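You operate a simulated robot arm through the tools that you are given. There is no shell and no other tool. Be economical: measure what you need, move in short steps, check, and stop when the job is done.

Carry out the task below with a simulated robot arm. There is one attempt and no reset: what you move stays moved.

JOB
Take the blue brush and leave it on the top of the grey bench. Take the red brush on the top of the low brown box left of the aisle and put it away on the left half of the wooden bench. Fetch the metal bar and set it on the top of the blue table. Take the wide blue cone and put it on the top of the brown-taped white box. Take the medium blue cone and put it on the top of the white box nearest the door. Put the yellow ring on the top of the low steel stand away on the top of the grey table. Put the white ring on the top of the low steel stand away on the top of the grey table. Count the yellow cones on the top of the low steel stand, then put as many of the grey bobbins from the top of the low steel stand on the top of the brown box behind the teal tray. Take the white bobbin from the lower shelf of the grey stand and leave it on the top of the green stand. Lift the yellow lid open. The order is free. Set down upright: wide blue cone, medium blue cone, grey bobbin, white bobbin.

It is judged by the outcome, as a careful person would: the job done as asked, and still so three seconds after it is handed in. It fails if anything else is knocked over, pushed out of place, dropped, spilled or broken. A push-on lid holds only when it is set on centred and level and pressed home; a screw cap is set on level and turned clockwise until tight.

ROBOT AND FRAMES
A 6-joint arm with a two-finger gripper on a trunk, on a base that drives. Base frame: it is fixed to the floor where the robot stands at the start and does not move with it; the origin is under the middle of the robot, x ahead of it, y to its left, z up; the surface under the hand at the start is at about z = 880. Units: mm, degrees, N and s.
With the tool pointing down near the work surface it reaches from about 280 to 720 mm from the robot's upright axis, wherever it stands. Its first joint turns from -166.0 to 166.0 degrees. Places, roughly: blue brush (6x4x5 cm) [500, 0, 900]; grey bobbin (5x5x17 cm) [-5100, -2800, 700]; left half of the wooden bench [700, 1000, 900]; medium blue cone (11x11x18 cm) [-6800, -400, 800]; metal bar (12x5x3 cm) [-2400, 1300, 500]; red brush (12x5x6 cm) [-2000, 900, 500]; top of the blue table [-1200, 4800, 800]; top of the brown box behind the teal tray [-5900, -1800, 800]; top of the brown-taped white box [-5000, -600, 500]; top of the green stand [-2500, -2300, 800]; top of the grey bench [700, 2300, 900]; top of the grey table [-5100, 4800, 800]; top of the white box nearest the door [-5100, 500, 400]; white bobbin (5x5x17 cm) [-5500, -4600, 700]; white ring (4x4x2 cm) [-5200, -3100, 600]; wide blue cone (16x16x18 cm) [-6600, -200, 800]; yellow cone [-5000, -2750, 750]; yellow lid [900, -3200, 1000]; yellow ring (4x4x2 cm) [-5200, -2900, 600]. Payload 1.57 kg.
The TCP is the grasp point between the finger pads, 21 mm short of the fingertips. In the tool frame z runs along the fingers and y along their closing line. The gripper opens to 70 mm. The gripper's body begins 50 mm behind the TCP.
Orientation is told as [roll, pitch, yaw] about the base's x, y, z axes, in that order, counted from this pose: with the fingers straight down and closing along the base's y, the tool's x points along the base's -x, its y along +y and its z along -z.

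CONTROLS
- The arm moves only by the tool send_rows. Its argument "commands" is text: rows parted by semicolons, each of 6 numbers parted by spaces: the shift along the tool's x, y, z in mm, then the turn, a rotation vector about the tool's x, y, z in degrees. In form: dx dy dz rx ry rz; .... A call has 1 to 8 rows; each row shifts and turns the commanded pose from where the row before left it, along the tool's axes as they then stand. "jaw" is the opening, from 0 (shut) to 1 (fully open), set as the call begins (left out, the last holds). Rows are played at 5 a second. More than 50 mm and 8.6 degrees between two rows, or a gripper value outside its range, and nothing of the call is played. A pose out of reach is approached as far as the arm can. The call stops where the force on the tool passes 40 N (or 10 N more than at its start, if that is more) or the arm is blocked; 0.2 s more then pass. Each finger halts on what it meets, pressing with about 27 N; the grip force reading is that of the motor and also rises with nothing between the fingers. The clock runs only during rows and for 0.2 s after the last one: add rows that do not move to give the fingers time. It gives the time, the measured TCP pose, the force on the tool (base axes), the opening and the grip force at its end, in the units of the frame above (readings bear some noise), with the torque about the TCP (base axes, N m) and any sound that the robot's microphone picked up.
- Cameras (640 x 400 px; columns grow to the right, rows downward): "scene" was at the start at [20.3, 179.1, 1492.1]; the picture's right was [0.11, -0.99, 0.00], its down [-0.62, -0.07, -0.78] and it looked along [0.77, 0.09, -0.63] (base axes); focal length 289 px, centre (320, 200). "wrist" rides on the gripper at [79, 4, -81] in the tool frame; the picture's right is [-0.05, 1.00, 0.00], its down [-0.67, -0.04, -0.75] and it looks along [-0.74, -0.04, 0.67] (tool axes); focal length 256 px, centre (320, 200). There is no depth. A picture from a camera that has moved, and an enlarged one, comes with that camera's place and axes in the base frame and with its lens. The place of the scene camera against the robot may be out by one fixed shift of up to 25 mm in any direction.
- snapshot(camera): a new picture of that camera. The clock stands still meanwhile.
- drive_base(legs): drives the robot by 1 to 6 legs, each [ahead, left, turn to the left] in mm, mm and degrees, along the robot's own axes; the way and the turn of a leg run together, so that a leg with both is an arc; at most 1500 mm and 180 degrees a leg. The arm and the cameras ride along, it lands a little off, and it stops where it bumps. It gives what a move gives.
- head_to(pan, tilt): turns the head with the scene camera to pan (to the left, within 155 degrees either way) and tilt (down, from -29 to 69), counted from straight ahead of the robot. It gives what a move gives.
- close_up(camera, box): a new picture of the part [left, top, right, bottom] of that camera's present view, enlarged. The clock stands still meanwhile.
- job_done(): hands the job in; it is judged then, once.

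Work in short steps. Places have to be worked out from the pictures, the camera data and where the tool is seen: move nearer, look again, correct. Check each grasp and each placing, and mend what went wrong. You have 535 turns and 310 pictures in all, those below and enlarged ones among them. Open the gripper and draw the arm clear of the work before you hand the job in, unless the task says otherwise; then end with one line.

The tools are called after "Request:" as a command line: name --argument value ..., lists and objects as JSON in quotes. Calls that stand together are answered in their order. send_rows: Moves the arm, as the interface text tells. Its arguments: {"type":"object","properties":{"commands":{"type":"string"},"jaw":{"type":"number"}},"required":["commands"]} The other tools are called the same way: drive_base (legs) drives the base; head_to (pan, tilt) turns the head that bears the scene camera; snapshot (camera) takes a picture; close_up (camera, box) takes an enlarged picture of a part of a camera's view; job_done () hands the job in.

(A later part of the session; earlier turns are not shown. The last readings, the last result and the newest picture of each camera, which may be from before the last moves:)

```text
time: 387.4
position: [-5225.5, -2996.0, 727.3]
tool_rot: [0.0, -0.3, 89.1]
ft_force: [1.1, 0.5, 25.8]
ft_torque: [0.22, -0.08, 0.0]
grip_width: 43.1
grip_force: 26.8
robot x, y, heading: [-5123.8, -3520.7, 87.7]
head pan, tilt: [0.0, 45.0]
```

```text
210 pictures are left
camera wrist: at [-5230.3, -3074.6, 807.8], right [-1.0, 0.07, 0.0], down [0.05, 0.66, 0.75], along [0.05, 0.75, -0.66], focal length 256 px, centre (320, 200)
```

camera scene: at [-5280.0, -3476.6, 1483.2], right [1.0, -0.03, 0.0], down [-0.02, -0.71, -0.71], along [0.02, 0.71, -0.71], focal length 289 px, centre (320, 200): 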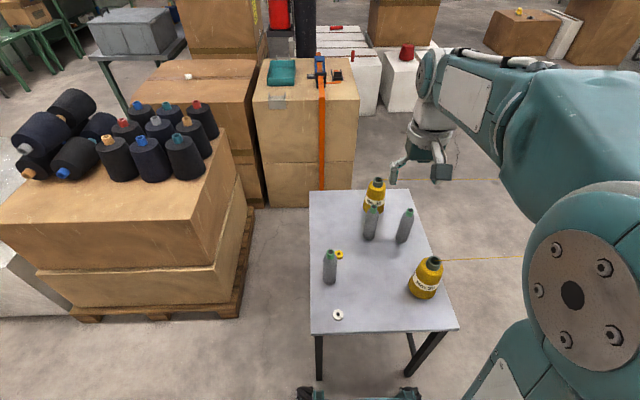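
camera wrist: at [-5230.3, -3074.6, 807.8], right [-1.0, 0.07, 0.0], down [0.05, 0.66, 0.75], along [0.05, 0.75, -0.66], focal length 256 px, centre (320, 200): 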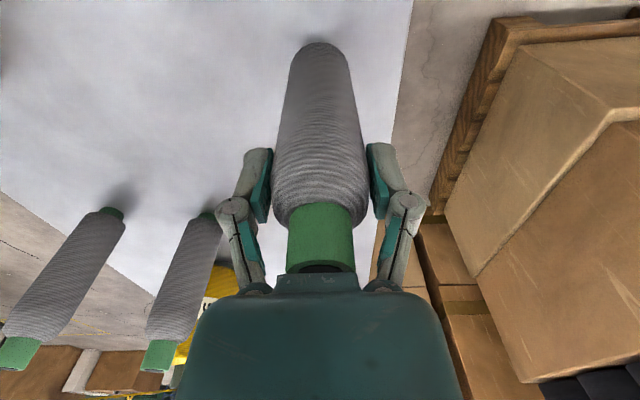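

Gripped (43 mm). Lift.

Request:
send_rows --commands "0 0 -20 0 0 0;0 0 -45 0 0 0;0 0 -49 0 0 0;0 0 -49 0 0 0;0 0 -49 0 0 0;0 0 -49 0 0 0;0 0 -49 0 0 0;0 0 -49 0 0 0"

Request:
send_rows --commands "30 -20 -30 0 0 0;30 -20 -30 0 0 0;0 0 0 0 0 0"

Request:
head_to --pan 55 --tilt 18

Request:
snapshot --camera "scene"

```text
time: 389.2
position: [-5223.5, -2993.3, 1081.2]
tool_rot: [0.0, 0.0, 89.0]
ft_force: [0.1, 0.0, -1.4]
ft_torque: [-0.02, 0.01, -0.02]
grip_width: 43.2
grip_force: 27.6
robot x, y, heading: [-5119.5, -3518.3, 88.2]
head pan, tilt: [0.0, 45.0]
```

```text
time: 390.0
position: [-5184.9, -3057.3, 1140.7]
tool_rot: [0.1, 0.0, 89.0]
ft_force: [-0.3, 0.0, -1.1]
ft_torque: [-0.01, 0.02, -0.02]
grip_width: 43.0
grip_force: 27.3
robot x, y, heading: [-5121.4, -3517.4, 88.2]
head pan, tilt: [0.0, 45.0]
```

```text
time: 391.3
position: [-5185.1, -3056.3, 1141.1]
tool_rot: [0.0, -0.1, 89.1]
ft_force: [-0.8, -0.9, -0.9]
ft_torque: [0.0, 0.0, 0.0]
grip_width: 42.9
grip_force: 27.3
robot x, y, heading: [-5121.0, -3521.1, 88.3]
head pan, tilt: [55.0, 18.0]
```

```text
209 pictures are left
camera scene: at [-5357.8, -3501.6, 1525.0], right [0.6, 0.8, 0.0], down [0.25, -0.19, -0.95], along [-0.76, 0.57, -0.31], focal length 289 px, centre (320, 200)
```

scene: 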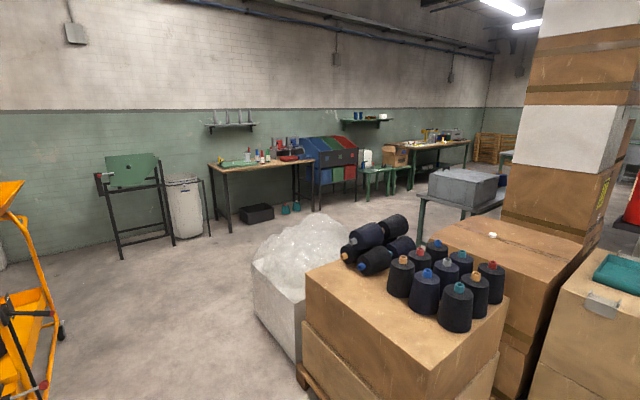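

West floor is open. Route: west along y≈-3450, north at x≈-7750, then east to the target box's west side.

Request:
drive_base --legs '[[60, 0, 1.7], [0, 1320, 0], [0, 1300, 0]]'

Request:
head_to --pan -30 --tilt 18

Request:
snapshot --camera "scene"

```text
time: 404.5
position: [-7795.5, -2931.3, 1141.1]
tool_rot: [0.0, -0.1, 89.4]
ft_force: [0.8, 1.4, -1.5]
ft_torque: [0.01, 0.02, 0.02]
grip_width: 43.2
grip_force: 27.3
robot x, y, heading: [-7726.7, -3389.3, 88.5]
head pan, tilt: [55.0, 18.0]
```

```text
time: 406.1
position: [-7796.3, -2930.5, 1142.5]
tool_rot: [0.0, -0.1, 89.5]
ft_force: [0.5, -0.4, -0.7]
ft_torque: [0.03, -0.01, -0.02]
grip_width: 43.2
grip_force: 26.8
robot x, y, heading: [-7730.6, -3387.8, 88.4]
head pan, tilt: [-30.0, 18.0]
```

```text
208 pictures are left
camera scene: at [-7842.0, -3352.6, 1525.1], right [0.85, -0.52, 0.0], down [-0.16, -0.26, -0.95], along [0.5, 0.81, -0.31], focal length 289 px, centre (320, 200)
```

scene: 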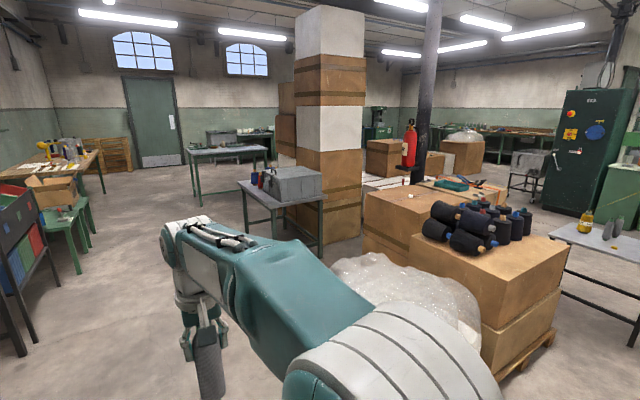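

Request:
drive_base --legs '[[0, 0, 1.5], [1300, 0, 0], [580, 0, 0], [0, 0, -90]]'

Request:
head_to --pan 0 --tilt 25

Request:
snapshot --camera "scene"

```text
time: 419.6
position: [-7255.5, -1439.0, 1141.9]
tool_rot: [0.0, -0.1, 1.5]
ft_force: [-0.5, 0.0, -0.9]
ft_torque: [0.04, 0.01, -0.01]
grip_width: 43.2
grip_force: 27.7
robot x, y, heading: [-7712.6, -1525.1, 0.6]
head pan, tilt: [-30.0, 18.0]
```

```text
time: 420.6
position: [-7255.6, -1437.7, 1141.0]
tool_rot: [0.0, 0.0, 1.4]
ft_force: [0.5, -0.4, -1.9]
ft_torque: [0.01, -0.02, -0.01]
grip_width: 43.0
grip_force: 27.4
robot x, y, heading: [-7709.4, -1523.5, 0.4]
head pan, tilt: [0.0, 25.0]
```

```text
207 pictures are left
camera scene: at [-7687.9, -1353.6, 1513.7], right [0.01, -1.0, 0.0], down [-0.42, -0.01, -0.91], along [0.91, 0.01, -0.42], focal length 289 px, centre (320, 200)
```

scene: 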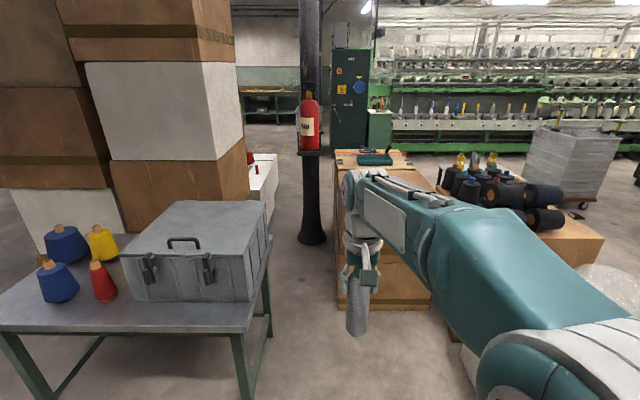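

Request:
drive_base --legs '[[600, -30, 0], [500, 0, 0]]'

Request:
head_to --pan 0 --tilt 40

Request:
snapshot --camera "scene"

Request:
snapshot --camera "wrist"

```text
time: 426.4
position: [-6173.1, -1446.6, 1142.3]
tool_rot: [0.0, -0.1, 2.1]
ft_force: [0.2, 0.3, -1.4]
ft_torque: [0.02, 0.0, 0.01]
grip_width: 42.8
grip_force: 27.3
robot x, y, heading: [-6630.7, -1536.5, 1.5]
head pan, tilt: [0.0, 25.0]
```

```text
time: 427.2
position: [-6173.2, -1446.5, 1141.8]
tool_rot: [0.0, 0.0, 2.1]
ft_force: [0.7, 0.8, -0.3]
ft_torque: [-0.01, 0.0, 0.01]
grip_width: 43.5
grip_force: 26.7
robot x, y, heading: [-6629.5, -1538.4, 1.4]
head pan, tilt: [0.0, 40.0]
```

```text
206 pictures are left
camera scene: at [-6613.4, -1367.7, 1490.5], right [0.02, -1.0, 0.0], down [-0.64, -0.02, -0.77], along [0.77, 0.02, -0.64], focal length 289 px, centre (320, 200)
```

scene: 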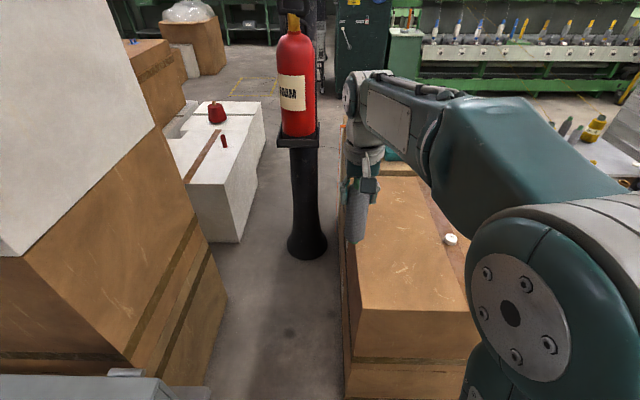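

```text
205 pictures are left
camera wrist: at [-6251.6, -1444.6, 1223.1], right [0.02, 1.0, 0.0], down [0.67, -0.01, 0.75], along [0.75, -0.01, -0.67], focal length 256 px, centre (320, 200)
```

wrist: 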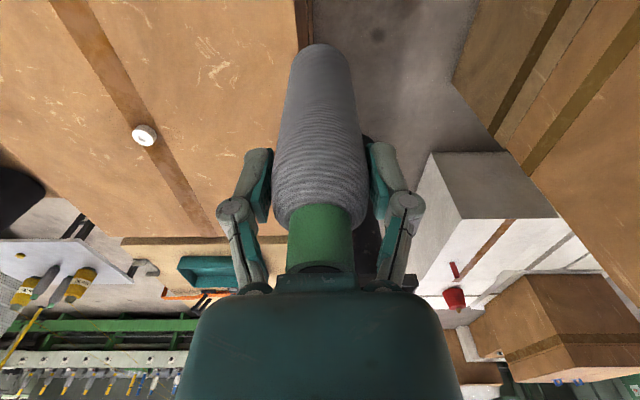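

Box top z≈760, north edge y≈-1476. Place bobbin 1 at about (-6080,-1600). Move over and lower.

Request:
send_rows --commands "-22 -39 0 0 0 0;-22 -39 0 0 0 0;-22 -39 0 0 0 0;-21 -39 0 0 0 0;0 0 49 0 0 0;0 0 49 0 0 0;0 0 49 0 0 0;0 0 40 0 0 0"

Request:
snapshot --camera "wrist"

Request:
close_up --camera "scene" --box '[320, 150, 480, 320]'

```text
time: 429.0
position: [-6076.9, -1601.5, 958.5]
tool_rot: [0.0, -0.1, 2.1]
ft_force: [-1.0, -0.9, -0.9]
ft_torque: [0.01, 0.01, 0.0]
grip_width: 43.0
grip_force: 27.1
robot x, y, heading: [-6628.3, -1536.3, 1.1]
head pan, tilt: [0.0, 40.0]
```

```text
204 pictures are left
camera wrist: at [-6156.3, -1599.2, 1039.5], right [0.02, 1.0, 0.0], down [0.67, -0.01, 0.75], along [0.75, -0.01, -0.67], focal length 256 px, centre (320, 200)
```

wrist: 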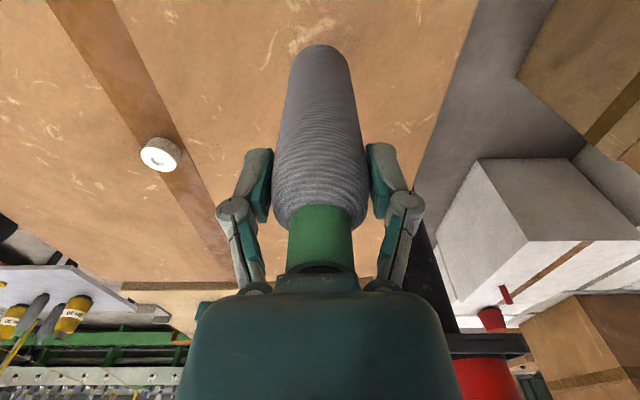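

```text
2.35 times, centred on (400, 235) of scene
camera zoom: at [-6612.8, -1368.6, 1490.5], right [0.02, -1.0, 0.0], down [-0.64, -0.01, -0.77], along [0.77, 0.02, -0.64], focal length 680 px, centre (132, 118)
```

zoom: 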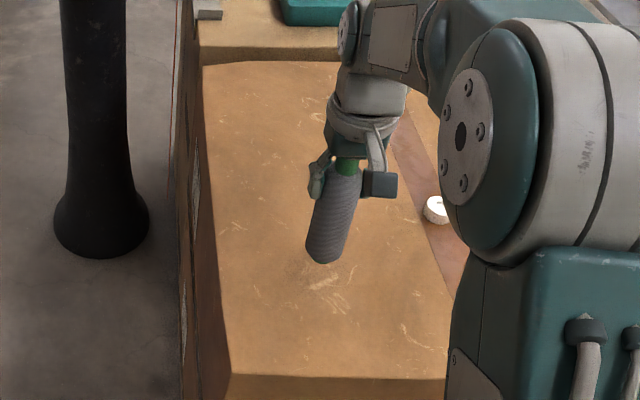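

Over the clear area. Descend.

Request:
send_rows --commands "0 0 15 0 0 0;0 0 15 0 0 0;0 0 10 0 0 0;0 0 5 0 0 0;0 0 5 0 0 0;0 0 0 0 0 0"

Request:
send_rows --commands "0 0 4 0 0 0;0 0 4 0 0 0;0 0 4 0 0 0;0 0 3 0 0 0;0 0 3 0 0 0;0 0 3 0 0 0;0 0 0 0 0 0"

```text
time: 430.0
position: [-6079.1, -1602.1, 918.1]
tool_rot: [-0.1, -0.6, 2.2]
ft_force: [-8.5, 0.9, 16.2]
ft_torque: [0.16, 0.84, 0.06]
grip_width: 43.3
grip_force: 27.1
robot x, y, heading: [-6633.0, -1536.7, 1.3]
head pan, tilt: [0.0, 40.0]
stopped in row 4: the force on the tool passed its limit at 45 N (the readings are from after the stop); the commanded pose is now the measured one
```

```text
time: 430.4
position: [-6077.2, -1600.9, 918.8]
tool_rot: [-0.2, -0.8, 2.3]
ft_force: [-9.4, 0.8, 17.0]
ft_torque: [0.16, 0.9, 0.05]
grip_width: 42.9
grip_force: 27.6
robot x, y, heading: [-6630.3, -1538.4, 1.2]
head pan, tilt: [0.0, 40.0]
stopped in row 2: the force on the tool passed its limit at 44 N (the readings are from after the stop); the commanded pose is now the measured one
```

Contact at TCP 918. Ease up 2 mm and release.

Request:
send_rows --commands "0 0 -2 0 0 0;0 0 0 0 0 0;0 0 0 0 0 0"

Request:
close_up --camera "scene" --box '[340, 170, 460, 300]'

```text
time: 431.2
position: [-6076.6, -1601.2, 918.6]
tool_rot: [-0.1, -0.8, 2.2]
ft_force: [-0.3, -0.2, -1.2]
ft_torque: [-0.02, 0.0, 0.02]
grip_width: 43.2
grip_force: 27.3
robot x, y, heading: [-6630.5, -1536.0, 1.3]
head pan, tilt: [0.0, 40.0]
```

```text
3.08 times, centred on (400, 235) of scene
camera zoom: at [-6612.3, -1368.6, 1490.5], right [0.02, -1.0, 0.0], down [-0.64, -0.01, -0.77], along [0.76, 0.02, -0.64], focal length 889 px, centre (74, 92)
```

zoom: 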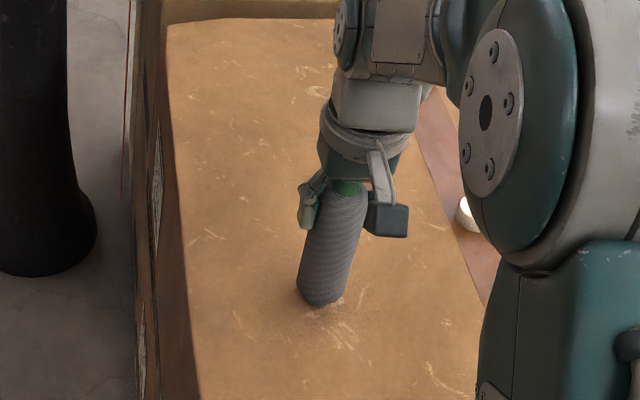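

Level the tool (+0.8°), set down lightly, release.

Request:
send_rows --commands "0 0 0 0 0.8 0;0 0 1 0 0 0;0 0 0.7 0 0 0;0 0 0 0 0 0"

Request:
send_rows --commands "0 0 0 0 0 0;0 0 0 0 0 0;0 0 0 0 0 0" --jaw 0.75

Request:
send_rows --commands "0 0 0 0 0 0;0 0 -10 0 0 0;0 0 -30 0 0 0;0 0 -45 0 0 0;0 0 -45 0 0 0;0 0 -45 0 0 0;0 0 0 0 0 0" --jaw 1

Request:
snapshot --camera "wrist"

```text
time: 432.2
position: [-6076.5, -1602.2, 918.0]
tool_rot: [-0.2, -0.1, 2.1]
ft_force: [-1.4, -0.4, 12.7]
ft_torque: [0.12, 0.05, 0.02]
grip_width: 42.9
grip_force: 26.5
robot x, y, heading: [-6632.0, -1535.3, 1.2]
head pan, tilt: [0.0, 40.0]
```

```text
time: 433.0
position: [-6077.9, -1601.3, 919.0]
tool_rot: [-0.3, 0.0, 2.2]
ft_force: [-1.6, -0.5, 19.9]
ft_torque: [0.01, -0.01, 0.01]
grip_width: 52.7
grip_force: 0.0
robot x, y, heading: [-6628.2, -1535.9, 1.2]
head pan, tilt: [0.0, 40.0]
```

```text
time: 434.6
position: [-6076.5, -1601.0, 1092.2]
tool_rot: [-0.2, 0.0, 2.2]
ft_force: [0.6, -1.1, -0.8]
ft_torque: [0.03, -0.01, 0.03]
grip_width: 70.0
grip_force: 0.0
robot x, y, heading: [-6628.9, -1532.6, 1.6]
head pan, tilt: [0.0, 40.0]
```

```text
201 pictures are left
camera wrist: at [-6155.5, -1599.0, 1173.2], right [0.02, 1.0, 0.0], down [0.67, -0.01, 0.75], along [0.75, -0.01, -0.67], focal length 256 px, centre (320, 200)
```

wrist: 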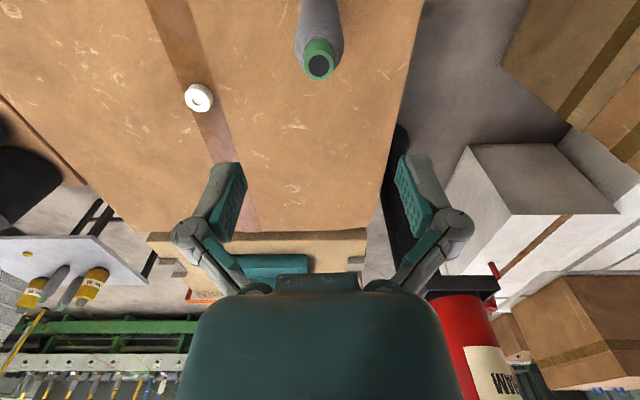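

Bobbin 1 stands upright. Next, the cones on the nearby table: back out and go north-west of it.

Request:
send_rows --commands "45 5 0 0 0 0;45 10 0 0 0 0;20 40 -10 0 0 0;0 40 -20 0 0 0;0 0 0 0 0 0"

Request:
drive_base --legs '[[-1100, 0, 0], [0, 1150, 0]]'

Request:
head_to --pan 0 --tilt 28

Request:
snapshot --camera "scene"

```text
time: 435.8
position: [-6191.9, -1509.0, 1122.1]
tool_rot: [-0.1, -0.1, 2.1]
ft_force: [-0.9, 0.2, 0.0]
ft_torque: [-0.03, -0.01, -0.02]
grip_width: 69.9
grip_force: 0.1
robot x, y, heading: [-6634.1, -1533.8, 1.2]
head pan, tilt: [0.0, 40.0]
```

```text
time: 447.2
position: [-7273.7, -327.4, 1122.4]
tool_rot: [-0.1, 0.0, -0.2]
ft_force: [-0.1, 0.2, -0.1]
ft_torque: [0.03, -0.01, 0.0]
grip_width: 70.2
grip_force: 0.0
robot x, y, heading: [-7712.3, -338.0, -1.0]
head pan, tilt: [0.0, 40.0]
```

```text
time: 447.9
position: [-7273.3, -326.5, 1122.6]
tool_rot: [-0.2, 0.0, -0.3]
ft_force: [-0.3, 0.4, 0.0]
ft_torque: [0.0, -0.01, 0.02]
grip_width: 70.0
grip_force: 0.1
robot x, y, heading: [-7711.0, -335.2, -0.9]
head pan, tilt: [0.0, 28.0]
```

```text
200 pictures are left
camera scene: at [-7682.6, -168.7, 1508.9], right [-0.02, -1.0, 0.0], down [-0.47, 0.01, -0.88], along [0.88, -0.02, -0.47], focal length 289 px, centre (320, 200)
```

scene: 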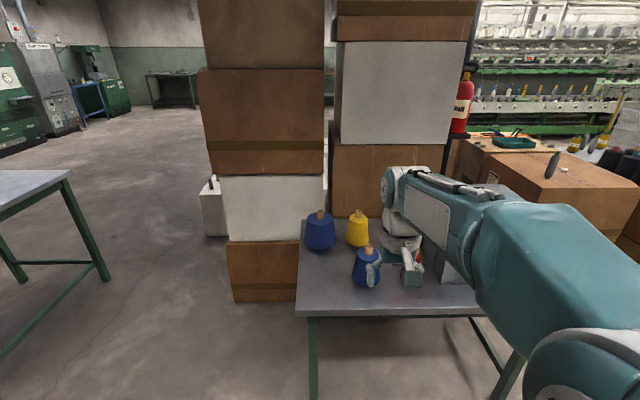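

Request:
drive_base --legs '[[310, 0, 1]]'

Request:
snapshot --camera "wrist"

Request:
snapshot --camera "scene"

```text
time: 450.0
position: [-6960.5, -319.0, 1123.2]
tool_rot: [-0.2, 0.0, 1.1]
ft_force: [0.5, -0.1, 0.4]
ft_torque: [-0.01, -0.02, 0.03]
grip_width: 70.2
grip_force: 0.0
robot x, y, heading: [-7401.0, -340.8, 0.3]
head pan, tilt: [0.0, 28.0]
```

```text
199 pictures are left
camera wrist: at [-7038.6, -314.8, 1204.2], right [0.03, 1.0, 0.0], down [0.67, -0.02, 0.75], along [0.74, -0.03, -0.67], focal length 256 px, centre (320, 200)
```

wrist: 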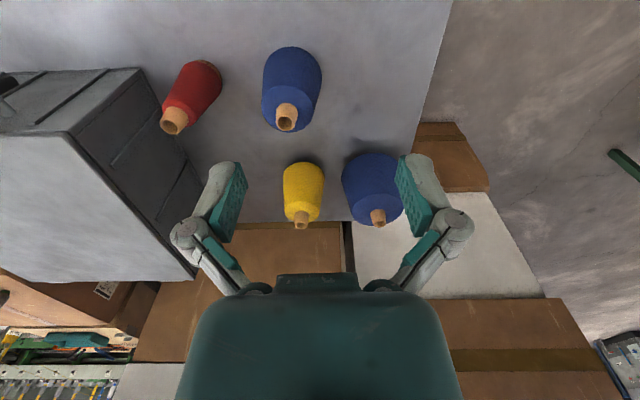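

```text
198 pictures are left
camera scene: at [-7372.7, -169.8, 1508.9], right [0.0, -1.0, 0.0], down [-0.47, 0.0, -0.88], along [0.88, 0.0, -0.47], focal length 289 px, centre (320, 200)
```

scene: 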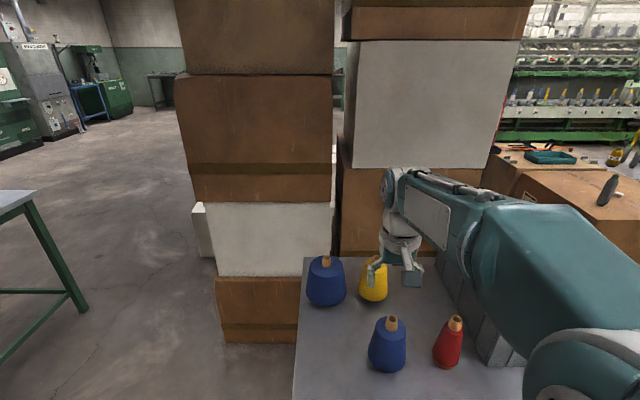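

Medium blue cone's tip ≈(-6877,-362). Move above, lower and look.

Request:
send_rows --commands "-28 -14 20 0 0 0;-28 -14 20 0 0 0;-27 -15 20 0 0 0;0 0 40 0 0 0;0 0 0 0 0 0"

Request:
snapshot --camera "wrist"

```text
time: 451.2
position: [-6875.1, -360.2, 1021.2]
tool_rot: [-0.2, -0.1, 1.1]
ft_force: [0.2, 0.2, -0.4]
ft_torque: [0.0, 0.02, 0.02]
grip_width: 70.1
grip_force: 0.0
robot x, y, heading: [-7402.3, -340.3, 0.5]
head pan, tilt: [0.0, 28.0]
```

```text
197 pictures are left
camera wrist: at [-6954.3, -356.0, 1102.6], right [0.03, 1.0, 0.0], down [0.67, -0.02, 0.75], along [0.75, -0.03, -0.67], focal length 256 px, centre (320, 200)
```

wrist: 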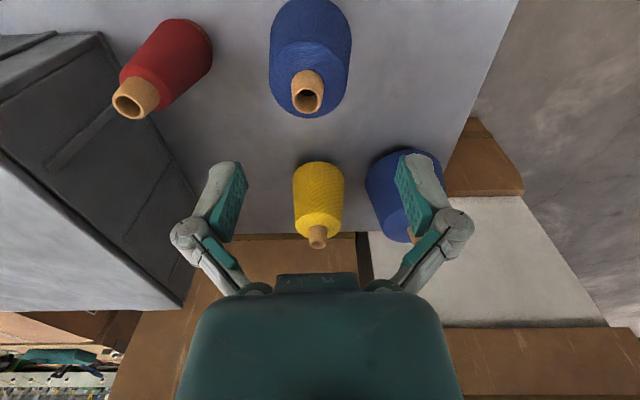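

Request:
send_rows --commands "-20 -8 25 0 0 0;0 0 30 0 0 0;0 0 0 0 0 0"

Request:
snapshot --camera "wrist"

```text
time: 452.0
position: [-6849.7, -369.1, 967.9]
tool_rot: [-0.2, -0.2, 1.1]
ft_force: [0.5, 1.0, 0.4]
ft_torque: [-0.01, -0.01, 0.0]
grip_width: 69.9
grip_force: 0.0
robot x, y, heading: [-7396.4, -340.1, 0.2]
head pan, tilt: [0.0, 28.0]
```

```text
196 pictures are left
camera wrist: at [-6929.4, -364.6, 1049.4], right [0.03, 1.0, 0.0], down [0.67, -0.02, 0.75], along [0.75, -0.03, -0.67], focal length 256 px, centre (320, 200)
```

wrist: 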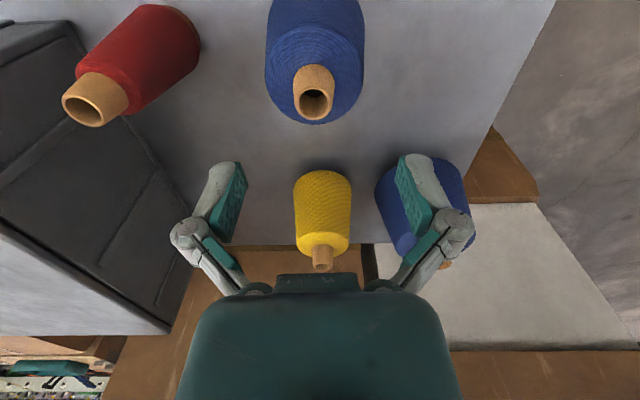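

Request:
send_rows --commands "-12 -4 20 0 0 0;0 0 20 0 0 0;0 0 0 0 0 0"

Request:
snapshot --camera "wrist"

```text
time: 452.8
position: [-6839.7, -372.1, 927.2]
tool_rot: [-0.1, 0.0, 1.1]
ft_force: [-0.4, 0.2, 0.1]
ft_torque: [-0.01, -0.01, 0.03]
grip_width: 69.7
grip_force: 0.1
robot x, y, heading: [-7398.4, -337.2, 0.2]
head pan, tilt: [0.0, 28.0]
```

```text
195 pictures are left
camera wrist: at [-6919.2, -368.1, 1009.7], right [0.03, 1.0, 0.0], down [0.67, -0.02, 0.75], along [0.74, -0.03, -0.67], focal length 256 px, centre (320, 200)
```

wrist: 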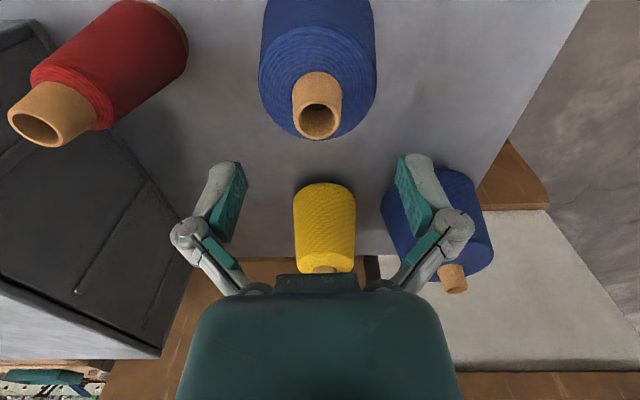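

Request:
send_rows --commands "-7 -2 20 0 0 0;0 0 20 0 0 0;0 0 0 0 0 0"

Request:
snapshot --camera "wrist"

```text
time: 453.6
position: [-6835.2, -374.5, 887.7]
tool_rot: [-0.2, -0.1, 1.1]
ft_force: [0.1, 0.6, -0.3]
ft_torque: [-0.02, -0.01, -0.01]
grip_width: 69.9
grip_force: 0.0
robot x, y, heading: [-7393.1, -344.5, 0.2]
head pan, tilt: [0.0, 28.0]
```

```text
194 pictures are left
camera wrist: at [-6914.2, -371.0, 968.8], right [0.03, 1.0, 0.0], down [0.67, -0.02, 0.75], along [0.75, -0.03, -0.67], focal length 256 px, centre (320, 200)
```

wrist: 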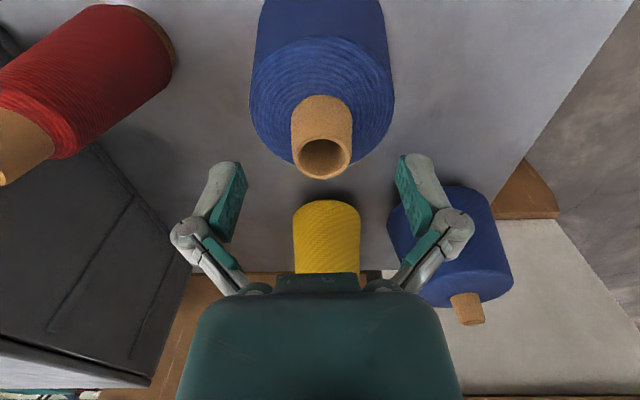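

Tip at (-6838,-373,875). Lower to z≈873 and grip the tube.

Request:
send_rows --commands "3 1 8 0 0 0;0 0 7 0 0 0;0 0 0 0 0 0"

Request:
snapshot --camera "wrist"

```text
time: 454.4
position: [-6838.5, -371.8, 872.2]
tool_rot: [-0.2, 0.1, 1.1]
ft_force: [-0.6, -0.4, 0.8]
ft_torque: [0.03, -0.02, 0.0]
grip_width: 70.0
grip_force: 0.0
robot x, y, heading: [-7392.2, -339.1, 0.2]
head pan, tilt: [0.0, 28.0]
```

```text
193 pictures are left
camera wrist: at [-6917.1, -368.9, 953.5], right [0.03, 1.0, 0.0], down [0.67, -0.02, 0.75], along [0.74, -0.03, -0.67], focal length 256 px, centre (320, 200)
```

wrist: 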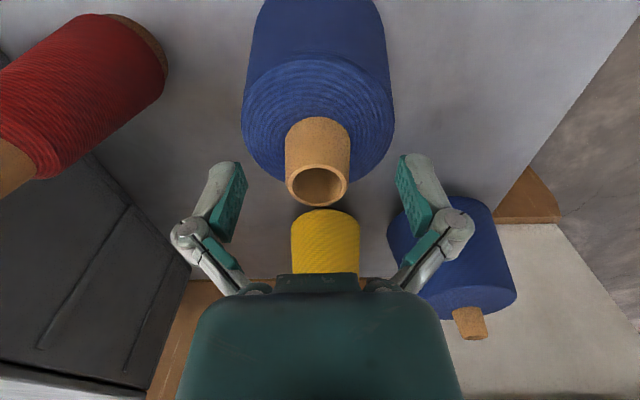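

Lower 5 mm more and close.

Request:
send_rows --commands "0 -2 5 0 0 0;0 0 0 0 0 0"

Request:
send_rows --commands "0 0 0 0 0 0;0 0 0 0 0 0;0 0 0 0 0 0;0 0 0 0 0 0" --jaw 0

Request:
send_rows --commands "0 0 -10 0 0 0;0 0 -20 0 0 0;0 0 -40 0 0 0;0 0 0 0 0 0"

Request:
snapshot --camera "wrist"

Request:
snapshot --camera "scene"

```text
time: 455.0
position: [-6839.6, -374.4, 866.9]
tool_rot: [-0.2, 0.0, 1.1]
ft_force: [-0.9, -0.5, 0.7]
ft_torque: [-0.01, 0.04, 0.0]
grip_width: 70.2
grip_force: 0.1
robot x, y, heading: [-7397.0, -338.6, 0.1]
head pan, tilt: [0.0, 28.0]
```

```text
time: 456.0
position: [-6839.7, -374.5, 868.9]
tool_rot: [-0.2, -0.3, 1.1]
ft_force: [-1.8, 3.4, 27.8]
ft_torque: [0.04, -0.13, 0.03]
grip_width: 32.4
grip_force: 27.4
robot x, y, heading: [-7396.4, -337.5, 0.4]
head pan, tilt: [0.0, 28.0]
```

```text
time: 457.0
position: [-6842.8, -377.0, 936.6]
tool_rot: [-0.2, -0.1, 1.1]
ft_force: [-0.2, 0.1, -6.1]
ft_torque: [0.01, 0.02, 0.03]
grip_width: 32.4
grip_force: 27.3
robot x, y, heading: [-7399.7, -338.4, 0.1]
head pan, tilt: [0.0, 28.0]
```

```text
192 pictures are left
camera wrist: at [-6920.7, -373.3, 1019.1], right [0.03, 1.0, 0.0], down [0.67, -0.02, 0.74], along [0.74, -0.03, -0.67], focal length 256 px, centre (320, 200)
```

wrist: 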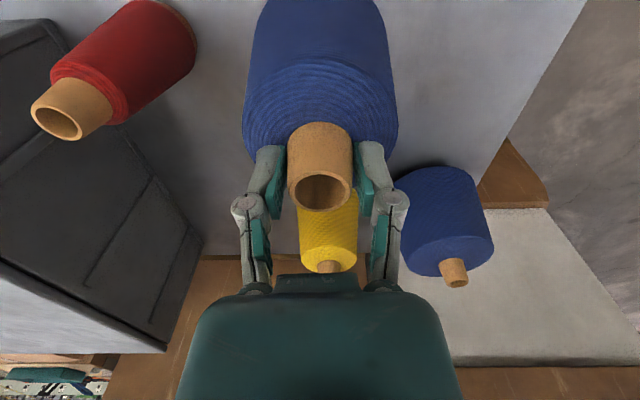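

```text
191 pictures are left
camera scene: at [-7371.5, -170.1, 1508.9], right [0.0, -1.0, 0.0], down [-0.47, 0.0, -0.88], along [0.88, 0.0, -0.47], focal length 289 px, centre (320, 200)
```

scene: 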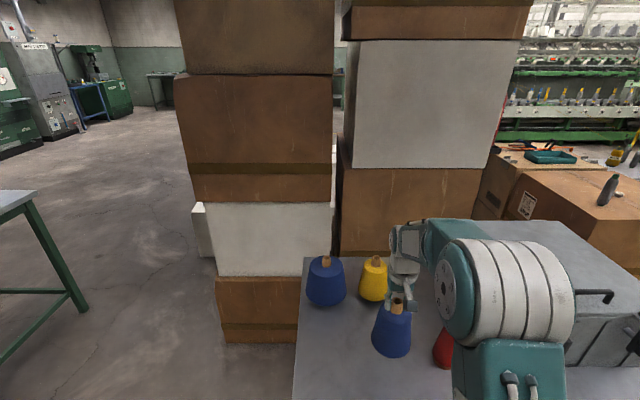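

Medium cone held. Raise it and drive north around the stack, along y≈860, to the white box nearest the door.

Request:
send_rows --commands "10 0 -45 0 0 0;20 0 -45 0 0 0;20 0 -45 0 0 0;20 0 -45 0 0 0;20 0 -30 0 0 0;0 0 0 0 0 0"

Request:
drive_base --legs '[[-150, 0, 0], [0, 1200, 0]]'

Request:
head_to --pan 0 --tilt 22

Request:
snapshot --camera "scene"

```text
time: 458.4
position: [-6931.1, -376.7, 1145.7]
tool_rot: [-0.2, 0.0, 1.0]
ft_force: [0.7, 0.0, -5.9]
ft_torque: [-0.02, -0.01, -0.03]
grip_width: 32.4
grip_force: 27.1
robot x, y, heading: [-7396.6, -340.3, 0.2]
head pan, tilt: [0.0, 28.0]
```

```text
time: 465.6
position: [-7088.3, 853.4, 1146.3]
tool_rot: [0.0, 0.0, 1.3]
ft_force: [0.6, -0.6, -4.7]
ft_torque: [-0.01, 0.02, 0.01]
grip_width: 32.4
grip_force: 27.1
robot x, y, heading: [-7552.7, 890.2, 0.5]
head pan, tilt: [0.0, 28.0]
```

```text
time: 466.3
position: [-7088.0, 853.3, 1146.5]
tool_rot: [-0.2, 0.1, 1.2]
ft_force: [-0.1, 0.1, -6.2]
ft_torque: [0.03, 0.02, -0.02]
grip_width: 32.3
grip_force: 26.9
robot x, y, heading: [-7557.6, 889.0, 0.3]
head pan, tilt: [0.0, 22.0]
```

```text
190 pictures are left
camera scene: at [-7528.4, 1059.5, 1518.6], right [0.01, -1.0, 0.0], down [-0.38, 0.0, -0.93], along [0.93, 0.01, -0.38], focal length 289 px, centre (320, 200)
```

scene: 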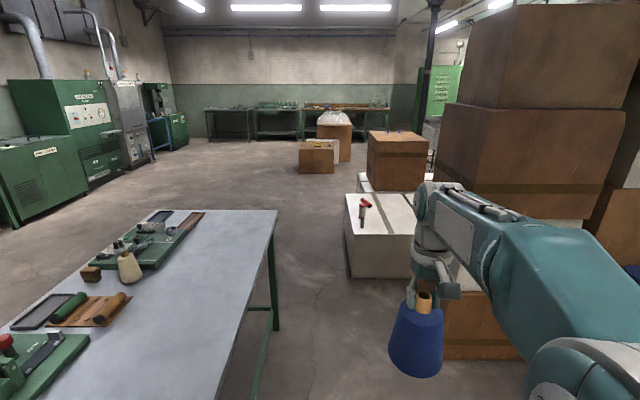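

White box (nearest the door) begins at about (-5530, 819). Approach it from the west along y≈810.

Request:
drive_base --legs '[[800, -80, 0], [800, 0, 0]]'

Request:
head_to --pan 0 --tilt 42

Request:
snapshot --camera "scene"

Request:
snapshot --camera "wrist"

```text
time: 474.5
position: [-5490.4, 789.9, 1147.1]
tool_rot: [-0.2, 0.0, 1.1]
ft_force: [-0.5, -0.2, -5.6]
ft_torque: [0.0, 0.01, 0.02]
grip_width: 32.1
grip_force: 27.2
robot x, y, heading: [-5956.7, 829.1, 0.1]
head pan, tilt: [0.0, 22.0]
```

```text
time: 475.3
position: [-5491.7, 788.8, 1147.2]
tool_rot: [-0.2, -0.1, 1.1]
ft_force: [-0.1, 0.4, -5.8]
ft_torque: [0.0, -0.01, 0.0]
grip_width: 32.3
grip_force: 27.1
robot x, y, heading: [-5958.0, 828.6, 0.4]
head pan, tilt: [0.0, 42.0]
```

```text
189 pictures are left
camera scene: at [-5939.2, 996.1, 1487.6], right [0.0, -1.0, 0.0], down [-0.67, 0.0, -0.74], along [0.74, 0.0, -0.67], focal length 289 px, centre (320, 200)
```

scene: 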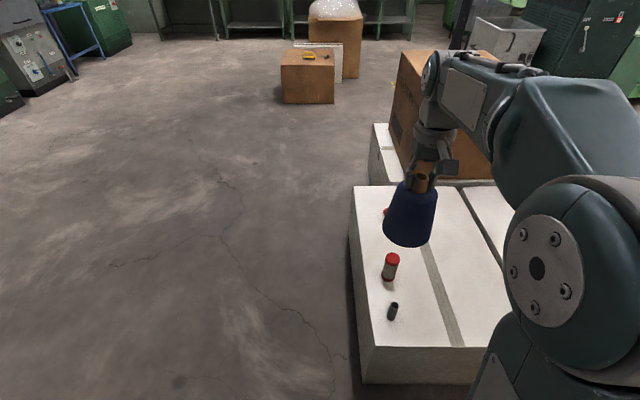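

```text
188 pictures are left
camera wrist: at [-5569.0, 793.2, 1228.3], right [0.03, 1.0, 0.0], down [0.67, -0.02, 0.75], along [0.74, -0.03, -0.67], focal length 256 px, centre (320, 200)
```

wrist: 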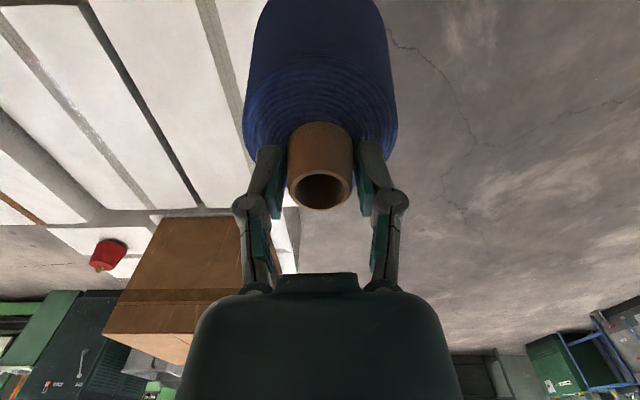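

Free spot on that box at about (-5390,560), between the small items and the grey tape. Move up a bit and go above it.

Request:
drive_base --legs '[[50, 0, 0]]'

Request:
send_rows --commands "-6 -46 0 0 0 0;-6 -46 0 0 0 0;-6 -46 0 0 0 0;-6 -46 0 0 0 0;-6 -46 0 0 0 0;0 0 49 0 0 0;0 0 49 0 0 0;0 0 49 0 0 0"

Request:
send_rows --commands "0 0 49 0 0 0;0 0 49 0 0 0;0 0 49 0 0 0;0 0 49 0 0 0;0 0 0 0 0 0"

Request:
snapshot --camera "wrist"

Request:
snapshot --camera "scene"

```text
time: 476.2
position: [-5441.5, 790.0, 1147.2]
tool_rot: [-0.2, 0.0, 1.2]
ft_force: [0.3, 0.5, -6.1]
ft_torque: [-0.01, 0.0, 0.0]
grip_width: 32.3
grip_force: 26.7
robot x, y, heading: [-5905.4, 826.3, 0.4]
head pan, tilt: [0.0, 42.0]
```

```text
time: 478.0
position: [-5406.7, 558.4, 1001.0]
tool_rot: [-0.1, -0.1, 1.1]
ft_force: [-0.7, -0.4, -5.9]
ft_torque: [0.0, 0.04, -0.04]
grip_width: 32.2
grip_force: 27.6
robot x, y, heading: [-5904.8, 826.7, 0.2]
head pan, tilt: [0.0, 42.0]
```

```text
time: 479.2
position: [-5410.5, 558.9, 804.6]
tool_rot: [-0.2, -0.1, 1.1]
ft_force: [-0.1, -0.6, -5.5]
ft_torque: [0.04, 0.01, 0.04]
grip_width: 31.7
grip_force: 27.1
robot x, y, heading: [-5907.4, 827.7, 0.0]
head pan, tilt: [0.0, 42.0]
```

```text
187 pictures are left
camera wrist: at [-5488.7, 562.1, 885.3], right [0.03, 1.0, 0.0], down [0.67, -0.02, 0.75], along [0.75, -0.03, -0.67], focal length 256 px, centre (320, 200)
```

wrist: 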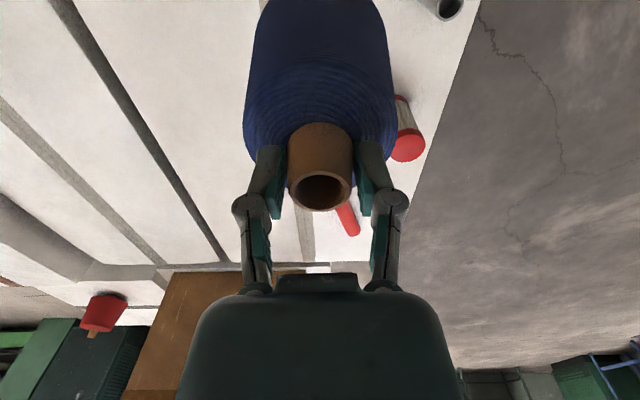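

```text
186 pictures are left
camera scene: at [-5889.0, 994.4, 1487.7], right [0.0, -1.0, 0.0], down [-0.67, 0.0, -0.74], along [0.74, 0.0, -0.67], focal length 289 px, centre (320, 200)
```

scene: 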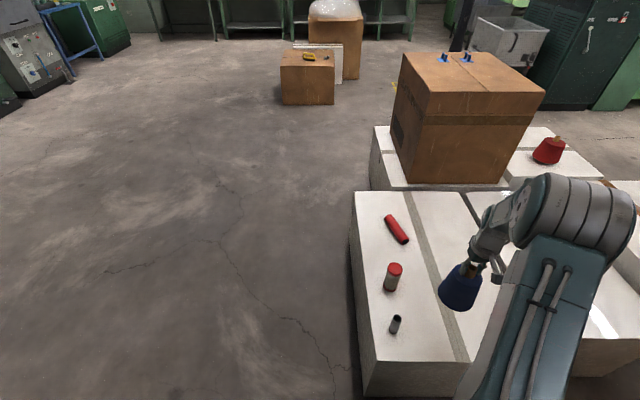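

Clear spot beneath. Descend carefully.

Request:
send_rows --commands "0 0 45 0 0 0;0 0 45 0 0 0;0 0 45 0 0 0;0 0 35 0 0 0;0 0 15 0 0 0;0 0 10 0 0 0;0 0 0 0 0 0"

Request:
snapshot --camera "scene"

```text
time: 480.8
position: [-5409.8, 556.9, 608.8]
tool_rot: [-0.1, -0.1, 1.1]
ft_force: [0.4, -0.1, -6.5]
ft_torque: [0.0, -0.01, 0.02]
grip_width: 32.2
grip_force: 27.0
robot x, y, heading: [-5906.1, 825.9, 0.4]
head pan, tilt: [0.0, 42.0]
```

```text
185 pictures are left
camera scene: at [-5888.8, 994.3, 1487.7], right [0.0, -1.0, 0.0], down [-0.67, 0.0, -0.74], along [0.74, 0.0, -0.67], focal length 289 px, centre (320, 200)
```

scene: 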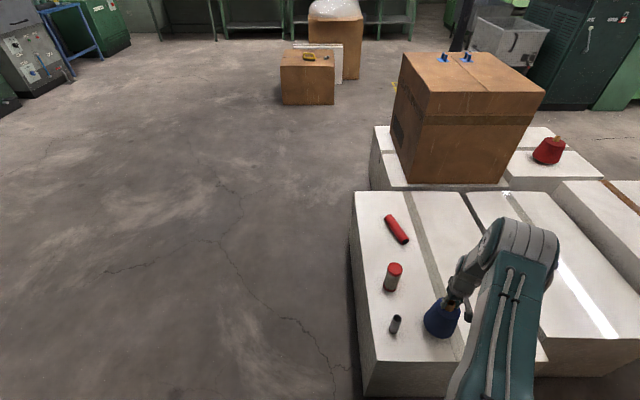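

Request:
send_rows --commands "0 0 5 0 0 0;0 0 5 0 0 0;0 0 4 0 0 0;0 0 4 0 0 0;0 0 3 0 0 0;0 0 3 0 0 0;0 0 3 0 0 0;0 0 0 0 0 0"

```text
time: 482.6
position: [-5403.0, 558.2, 585.2]
tool_rot: [-0.3, -0.2, 1.2]
ft_force: [-1.0, 5.0, 27.4]
ft_torque: [0.14, -0.07, 0.02]
grip_width: 33.2
grip_force: 27.3
robot x, y, heading: [-5903.7, 821.4, 0.0]
head pan, tilt: [0.0, 42.0]
```

Contact, level. Ease off and release.

Request:
send_rows --commands "0 0 -2.5 0 0 0;0 0 0 0 0 0"

Request:
send_rows --commands "0 0 0 0 0 0;0 0 0 0 0 0;0 0 0 0 0 0;0 0 0 0 0 0" --jaw 1

Request:
send_rows --commands "0 0 -15 0 0 0;0 0 -40 0 0 0;0 0 -49 0 0 0;0 0 -49 0 0 0;0 0 -49 0 0 0;0 0 -49 0 0 0;0 0 -49 0 0 0;0 0 -49 0 0 0"

Request:
snapshot --camera "scene"

```text
time: 483.2
position: [-5406.7, 557.5, 584.9]
tool_rot: [-0.1, 0.0, 1.1]
ft_force: [3.7, 1.1, 1.1]
ft_torque: [-0.08, -0.64, 0.09]
grip_width: 33.2
grip_force: 27.4
robot x, y, heading: [-5909.7, 831.8, 0.7]
head pan, tilt: [0.0, 42.0]
```

```text
time: 484.2
position: [-5406.2, 557.3, 586.4]
tool_rot: [0.0, 0.0, 1.0]
ft_force: [0.7, -0.3, 1.0]
ft_torque: [-0.01, -0.02, 0.0]
grip_width: 70.0
grip_force: 0.0
robot x, y, heading: [-5906.2, 828.2, 0.7]
head pan, tilt: [0.0, 42.0]
```

```text
time: 486.0
position: [-5403.2, 558.0, 933.8]
tool_rot: [0.0, 0.0, 1.1]
ft_force: [1.1, 0.7, -1.0]
ft_torque: [0.01, 0.0, 0.01]
grip_width: 70.1
grip_force: 0.0
robot x, y, heading: [-5908.0, 828.1, 0.4]
head pan, tilt: [0.0, 42.0]
```

```text
184 pictures are left
camera scene: at [-5889.5, 995.3, 1487.6], right [0.0, -1.0, 0.0], down [-0.67, 0.0, -0.74], along [0.74, 0.0, -0.67], focal length 289 px, centre (320, 200)
```

scene: 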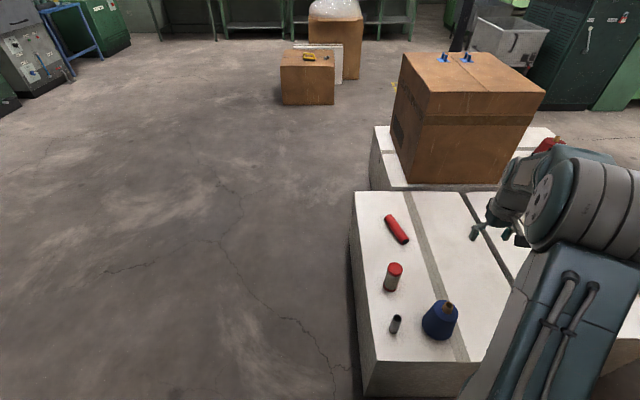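

Medium cone placed. Now the wide cone: return to the north side of the cone table.

Request:
send_rows --commands "15 40 -24 0 0 0;15 40 -24 0 0 0;15 40 -24 0 0 0;15 40 -24 0 0 0;15 40 -24 0 0 0;10 40 -20 0 0 0;0 30 -20 0 0 0;0 0 -20 0 0 0"

Request:
drive_base --legs '[[-800, 0, 0], [0, 0, -90], [400, 0, 0]]'

Request:
head_to --pan 0 --tilt 42

Request:
snapshot --camera "scene"

Request:
snapshot --camera "wrist"

```text
time: 487.8
position: [-5497.8, 829.5, 1114.8]
tool_rot: [-0.2, -0.1, 1.1]
ft_force: [0.0, 0.2, 0.5]
ft_torque: [0.02, 0.0, 0.02]
grip_width: 70.0
grip_force: 0.0
robot x, y, heading: [-5906.6, 828.5, 0.2]
head pan, tilt: [0.0, 42.0]
```

```text
time: 498.0
position: [-6663.0, 0.1, 1114.0]
tool_rot: [-0.1, 0.0, -85.8]
ft_force: [-0.4, -0.2, -0.2]
ft_torque: [-0.02, 0.0, 0.02]
grip_width: 70.1
grip_force: 0.1
robot x, y, heading: [-6686.5, 414.1, -86.4]
head pan, tilt: [0.0, 42.0]
```

```text
time: 498.6
position: [-6663.2, 0.7, 1114.4]
tool_rot: [-0.2, -0.1, -85.7]
ft_force: [-0.4, -0.7, 0.5]
ft_torque: [0.0, -0.02, 0.03]
grip_width: 70.1
grip_force: 0.0
robot x, y, heading: [-6685.7, 409.2, -86.4]
head pan, tilt: [0.0, 42.0]
```

```text
183 pictures are left
camera scene: at [-6537.5, 408.8, 1487.5], right [-1.0, -0.06, 0.0], down [-0.04, 0.67, -0.74], along [0.04, -0.74, -0.67], focal length 289 px, centre (320, 200)
```

scene: 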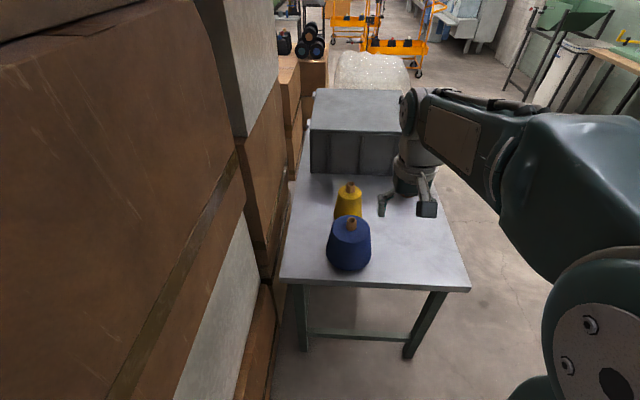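

```text
182 pictures are left
camera wrist: at [-6663.7, 80.9, 1196.1], right [1.0, 0.02, 0.0], down [0.02, -0.67, 0.75], along [0.01, -0.75, -0.67], focal length 256 px, centre (320, 200)
```

wrist: 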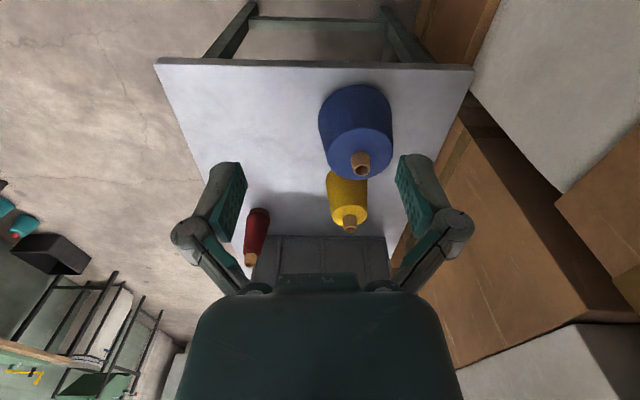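

Wide cone's tip ≈(-6593,-189). Move above it and look.

Request:
send_rows --commands "-39 11 25 0 0 0;-39 11 25 0 0 0;-39 11 25 0 0 0;-39 11 25 0 0 0;-38 12 25 0 0 0;0 0 20 0 0 0;0 0 0 0 0 0"

Request:
snapshot --camera "wrist"

```text
time: 500.2
position: [-6591.9, -187.4, 968.6]
tool_rot: [-0.2, -0.1, -85.7]
ft_force: [-0.9, 0.1, 0.4]
ft_torque: [0.02, 0.02, 0.02]
grip_width: 70.0
grip_force: 0.1
robot x, y, heading: [-6685.0, 409.1, -86.6]
head pan, tilt: [0.0, 42.0]
```

```text
181 pictures are left
camera wrist: at [-6592.0, -107.2, 1050.5], right [1.0, 0.02, 0.0], down [0.02, -0.67, 0.75], along [0.01, -0.75, -0.67], focal length 256 px, centre (320, 200)
```

wrist: 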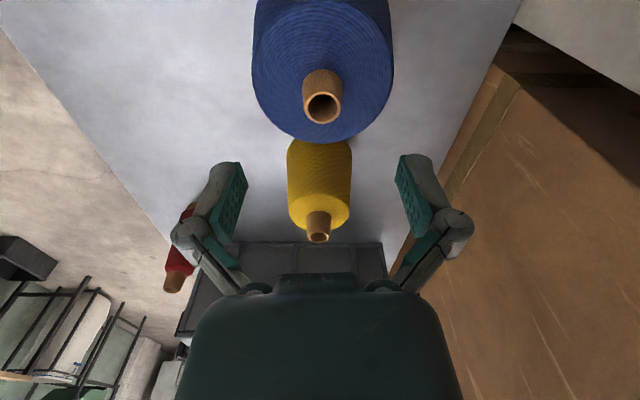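

Request:
send_rows --commands "-20 3 22 0 0 0;0 0 23 0 0 0;0 0 0 0 0 0"

Request:
snapshot --camera "wrist"

```text
time: 501.0
position: [-6586.7, -208.1, 926.6]
tool_rot: [-0.2, -0.1, -85.7]
ft_force: [0.7, 0.0, -0.2]
ft_torque: [0.0, 0.01, 0.01]
grip_width: 69.7
grip_force: 0.0
robot x, y, heading: [-6687.3, 413.0, -86.6]
head pan, tilt: [0.0, 42.0]
```

```text
180 pictures are left
camera wrist: at [-6587.6, -127.6, 1006.7], right [1.0, 0.02, 0.0], down [0.02, -0.67, 0.75], along [0.01, -0.75, -0.67], focal length 256 px, centre (320, 200)
```

wrist: 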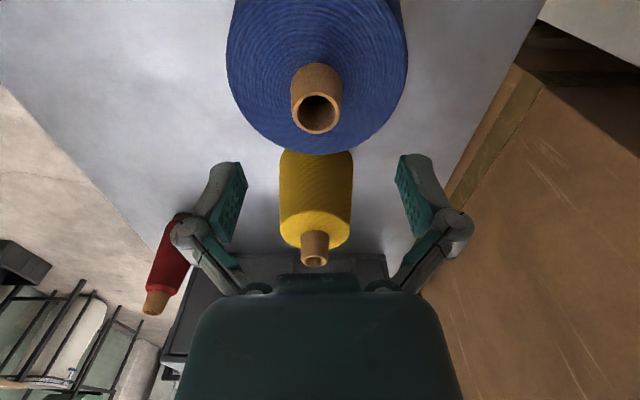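

Request:
send_rows --commands "-3 -2 20 0 0 0;0 0 15 0 0 0;0 0 0 0 0 0"

Request:
snapshot --camera "wrist"

```text
time: 501.8
position: [-6591.6, -210.6, 890.1]
tool_rot: [-0.2, 0.0, -85.8]
ft_force: [-0.3, -0.6, 0.3]
ft_torque: [-0.02, -0.01, -0.01]
grip_width: 70.1
grip_force: 0.0
robot x, y, heading: [-6685.0, 406.3, -86.4]
head pan, tilt: [0.0, 42.0]
```

```text
179 pictures are left
camera wrist: at [-6591.7, -130.9, 970.7], right [1.0, 0.02, 0.0], down [0.02, -0.67, 0.75], along [0.01, -0.75, -0.67], focal length 256 px, centre (320, 200)
```

wrist: 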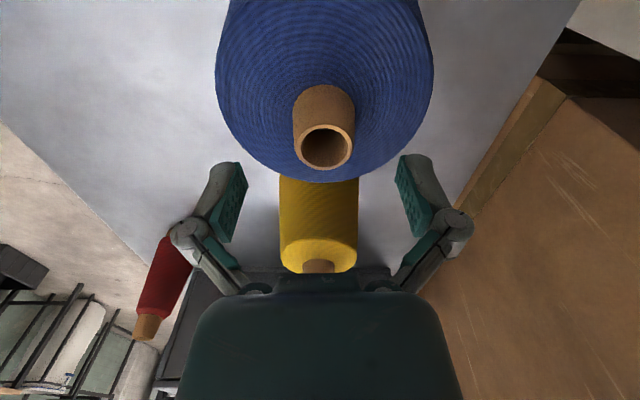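

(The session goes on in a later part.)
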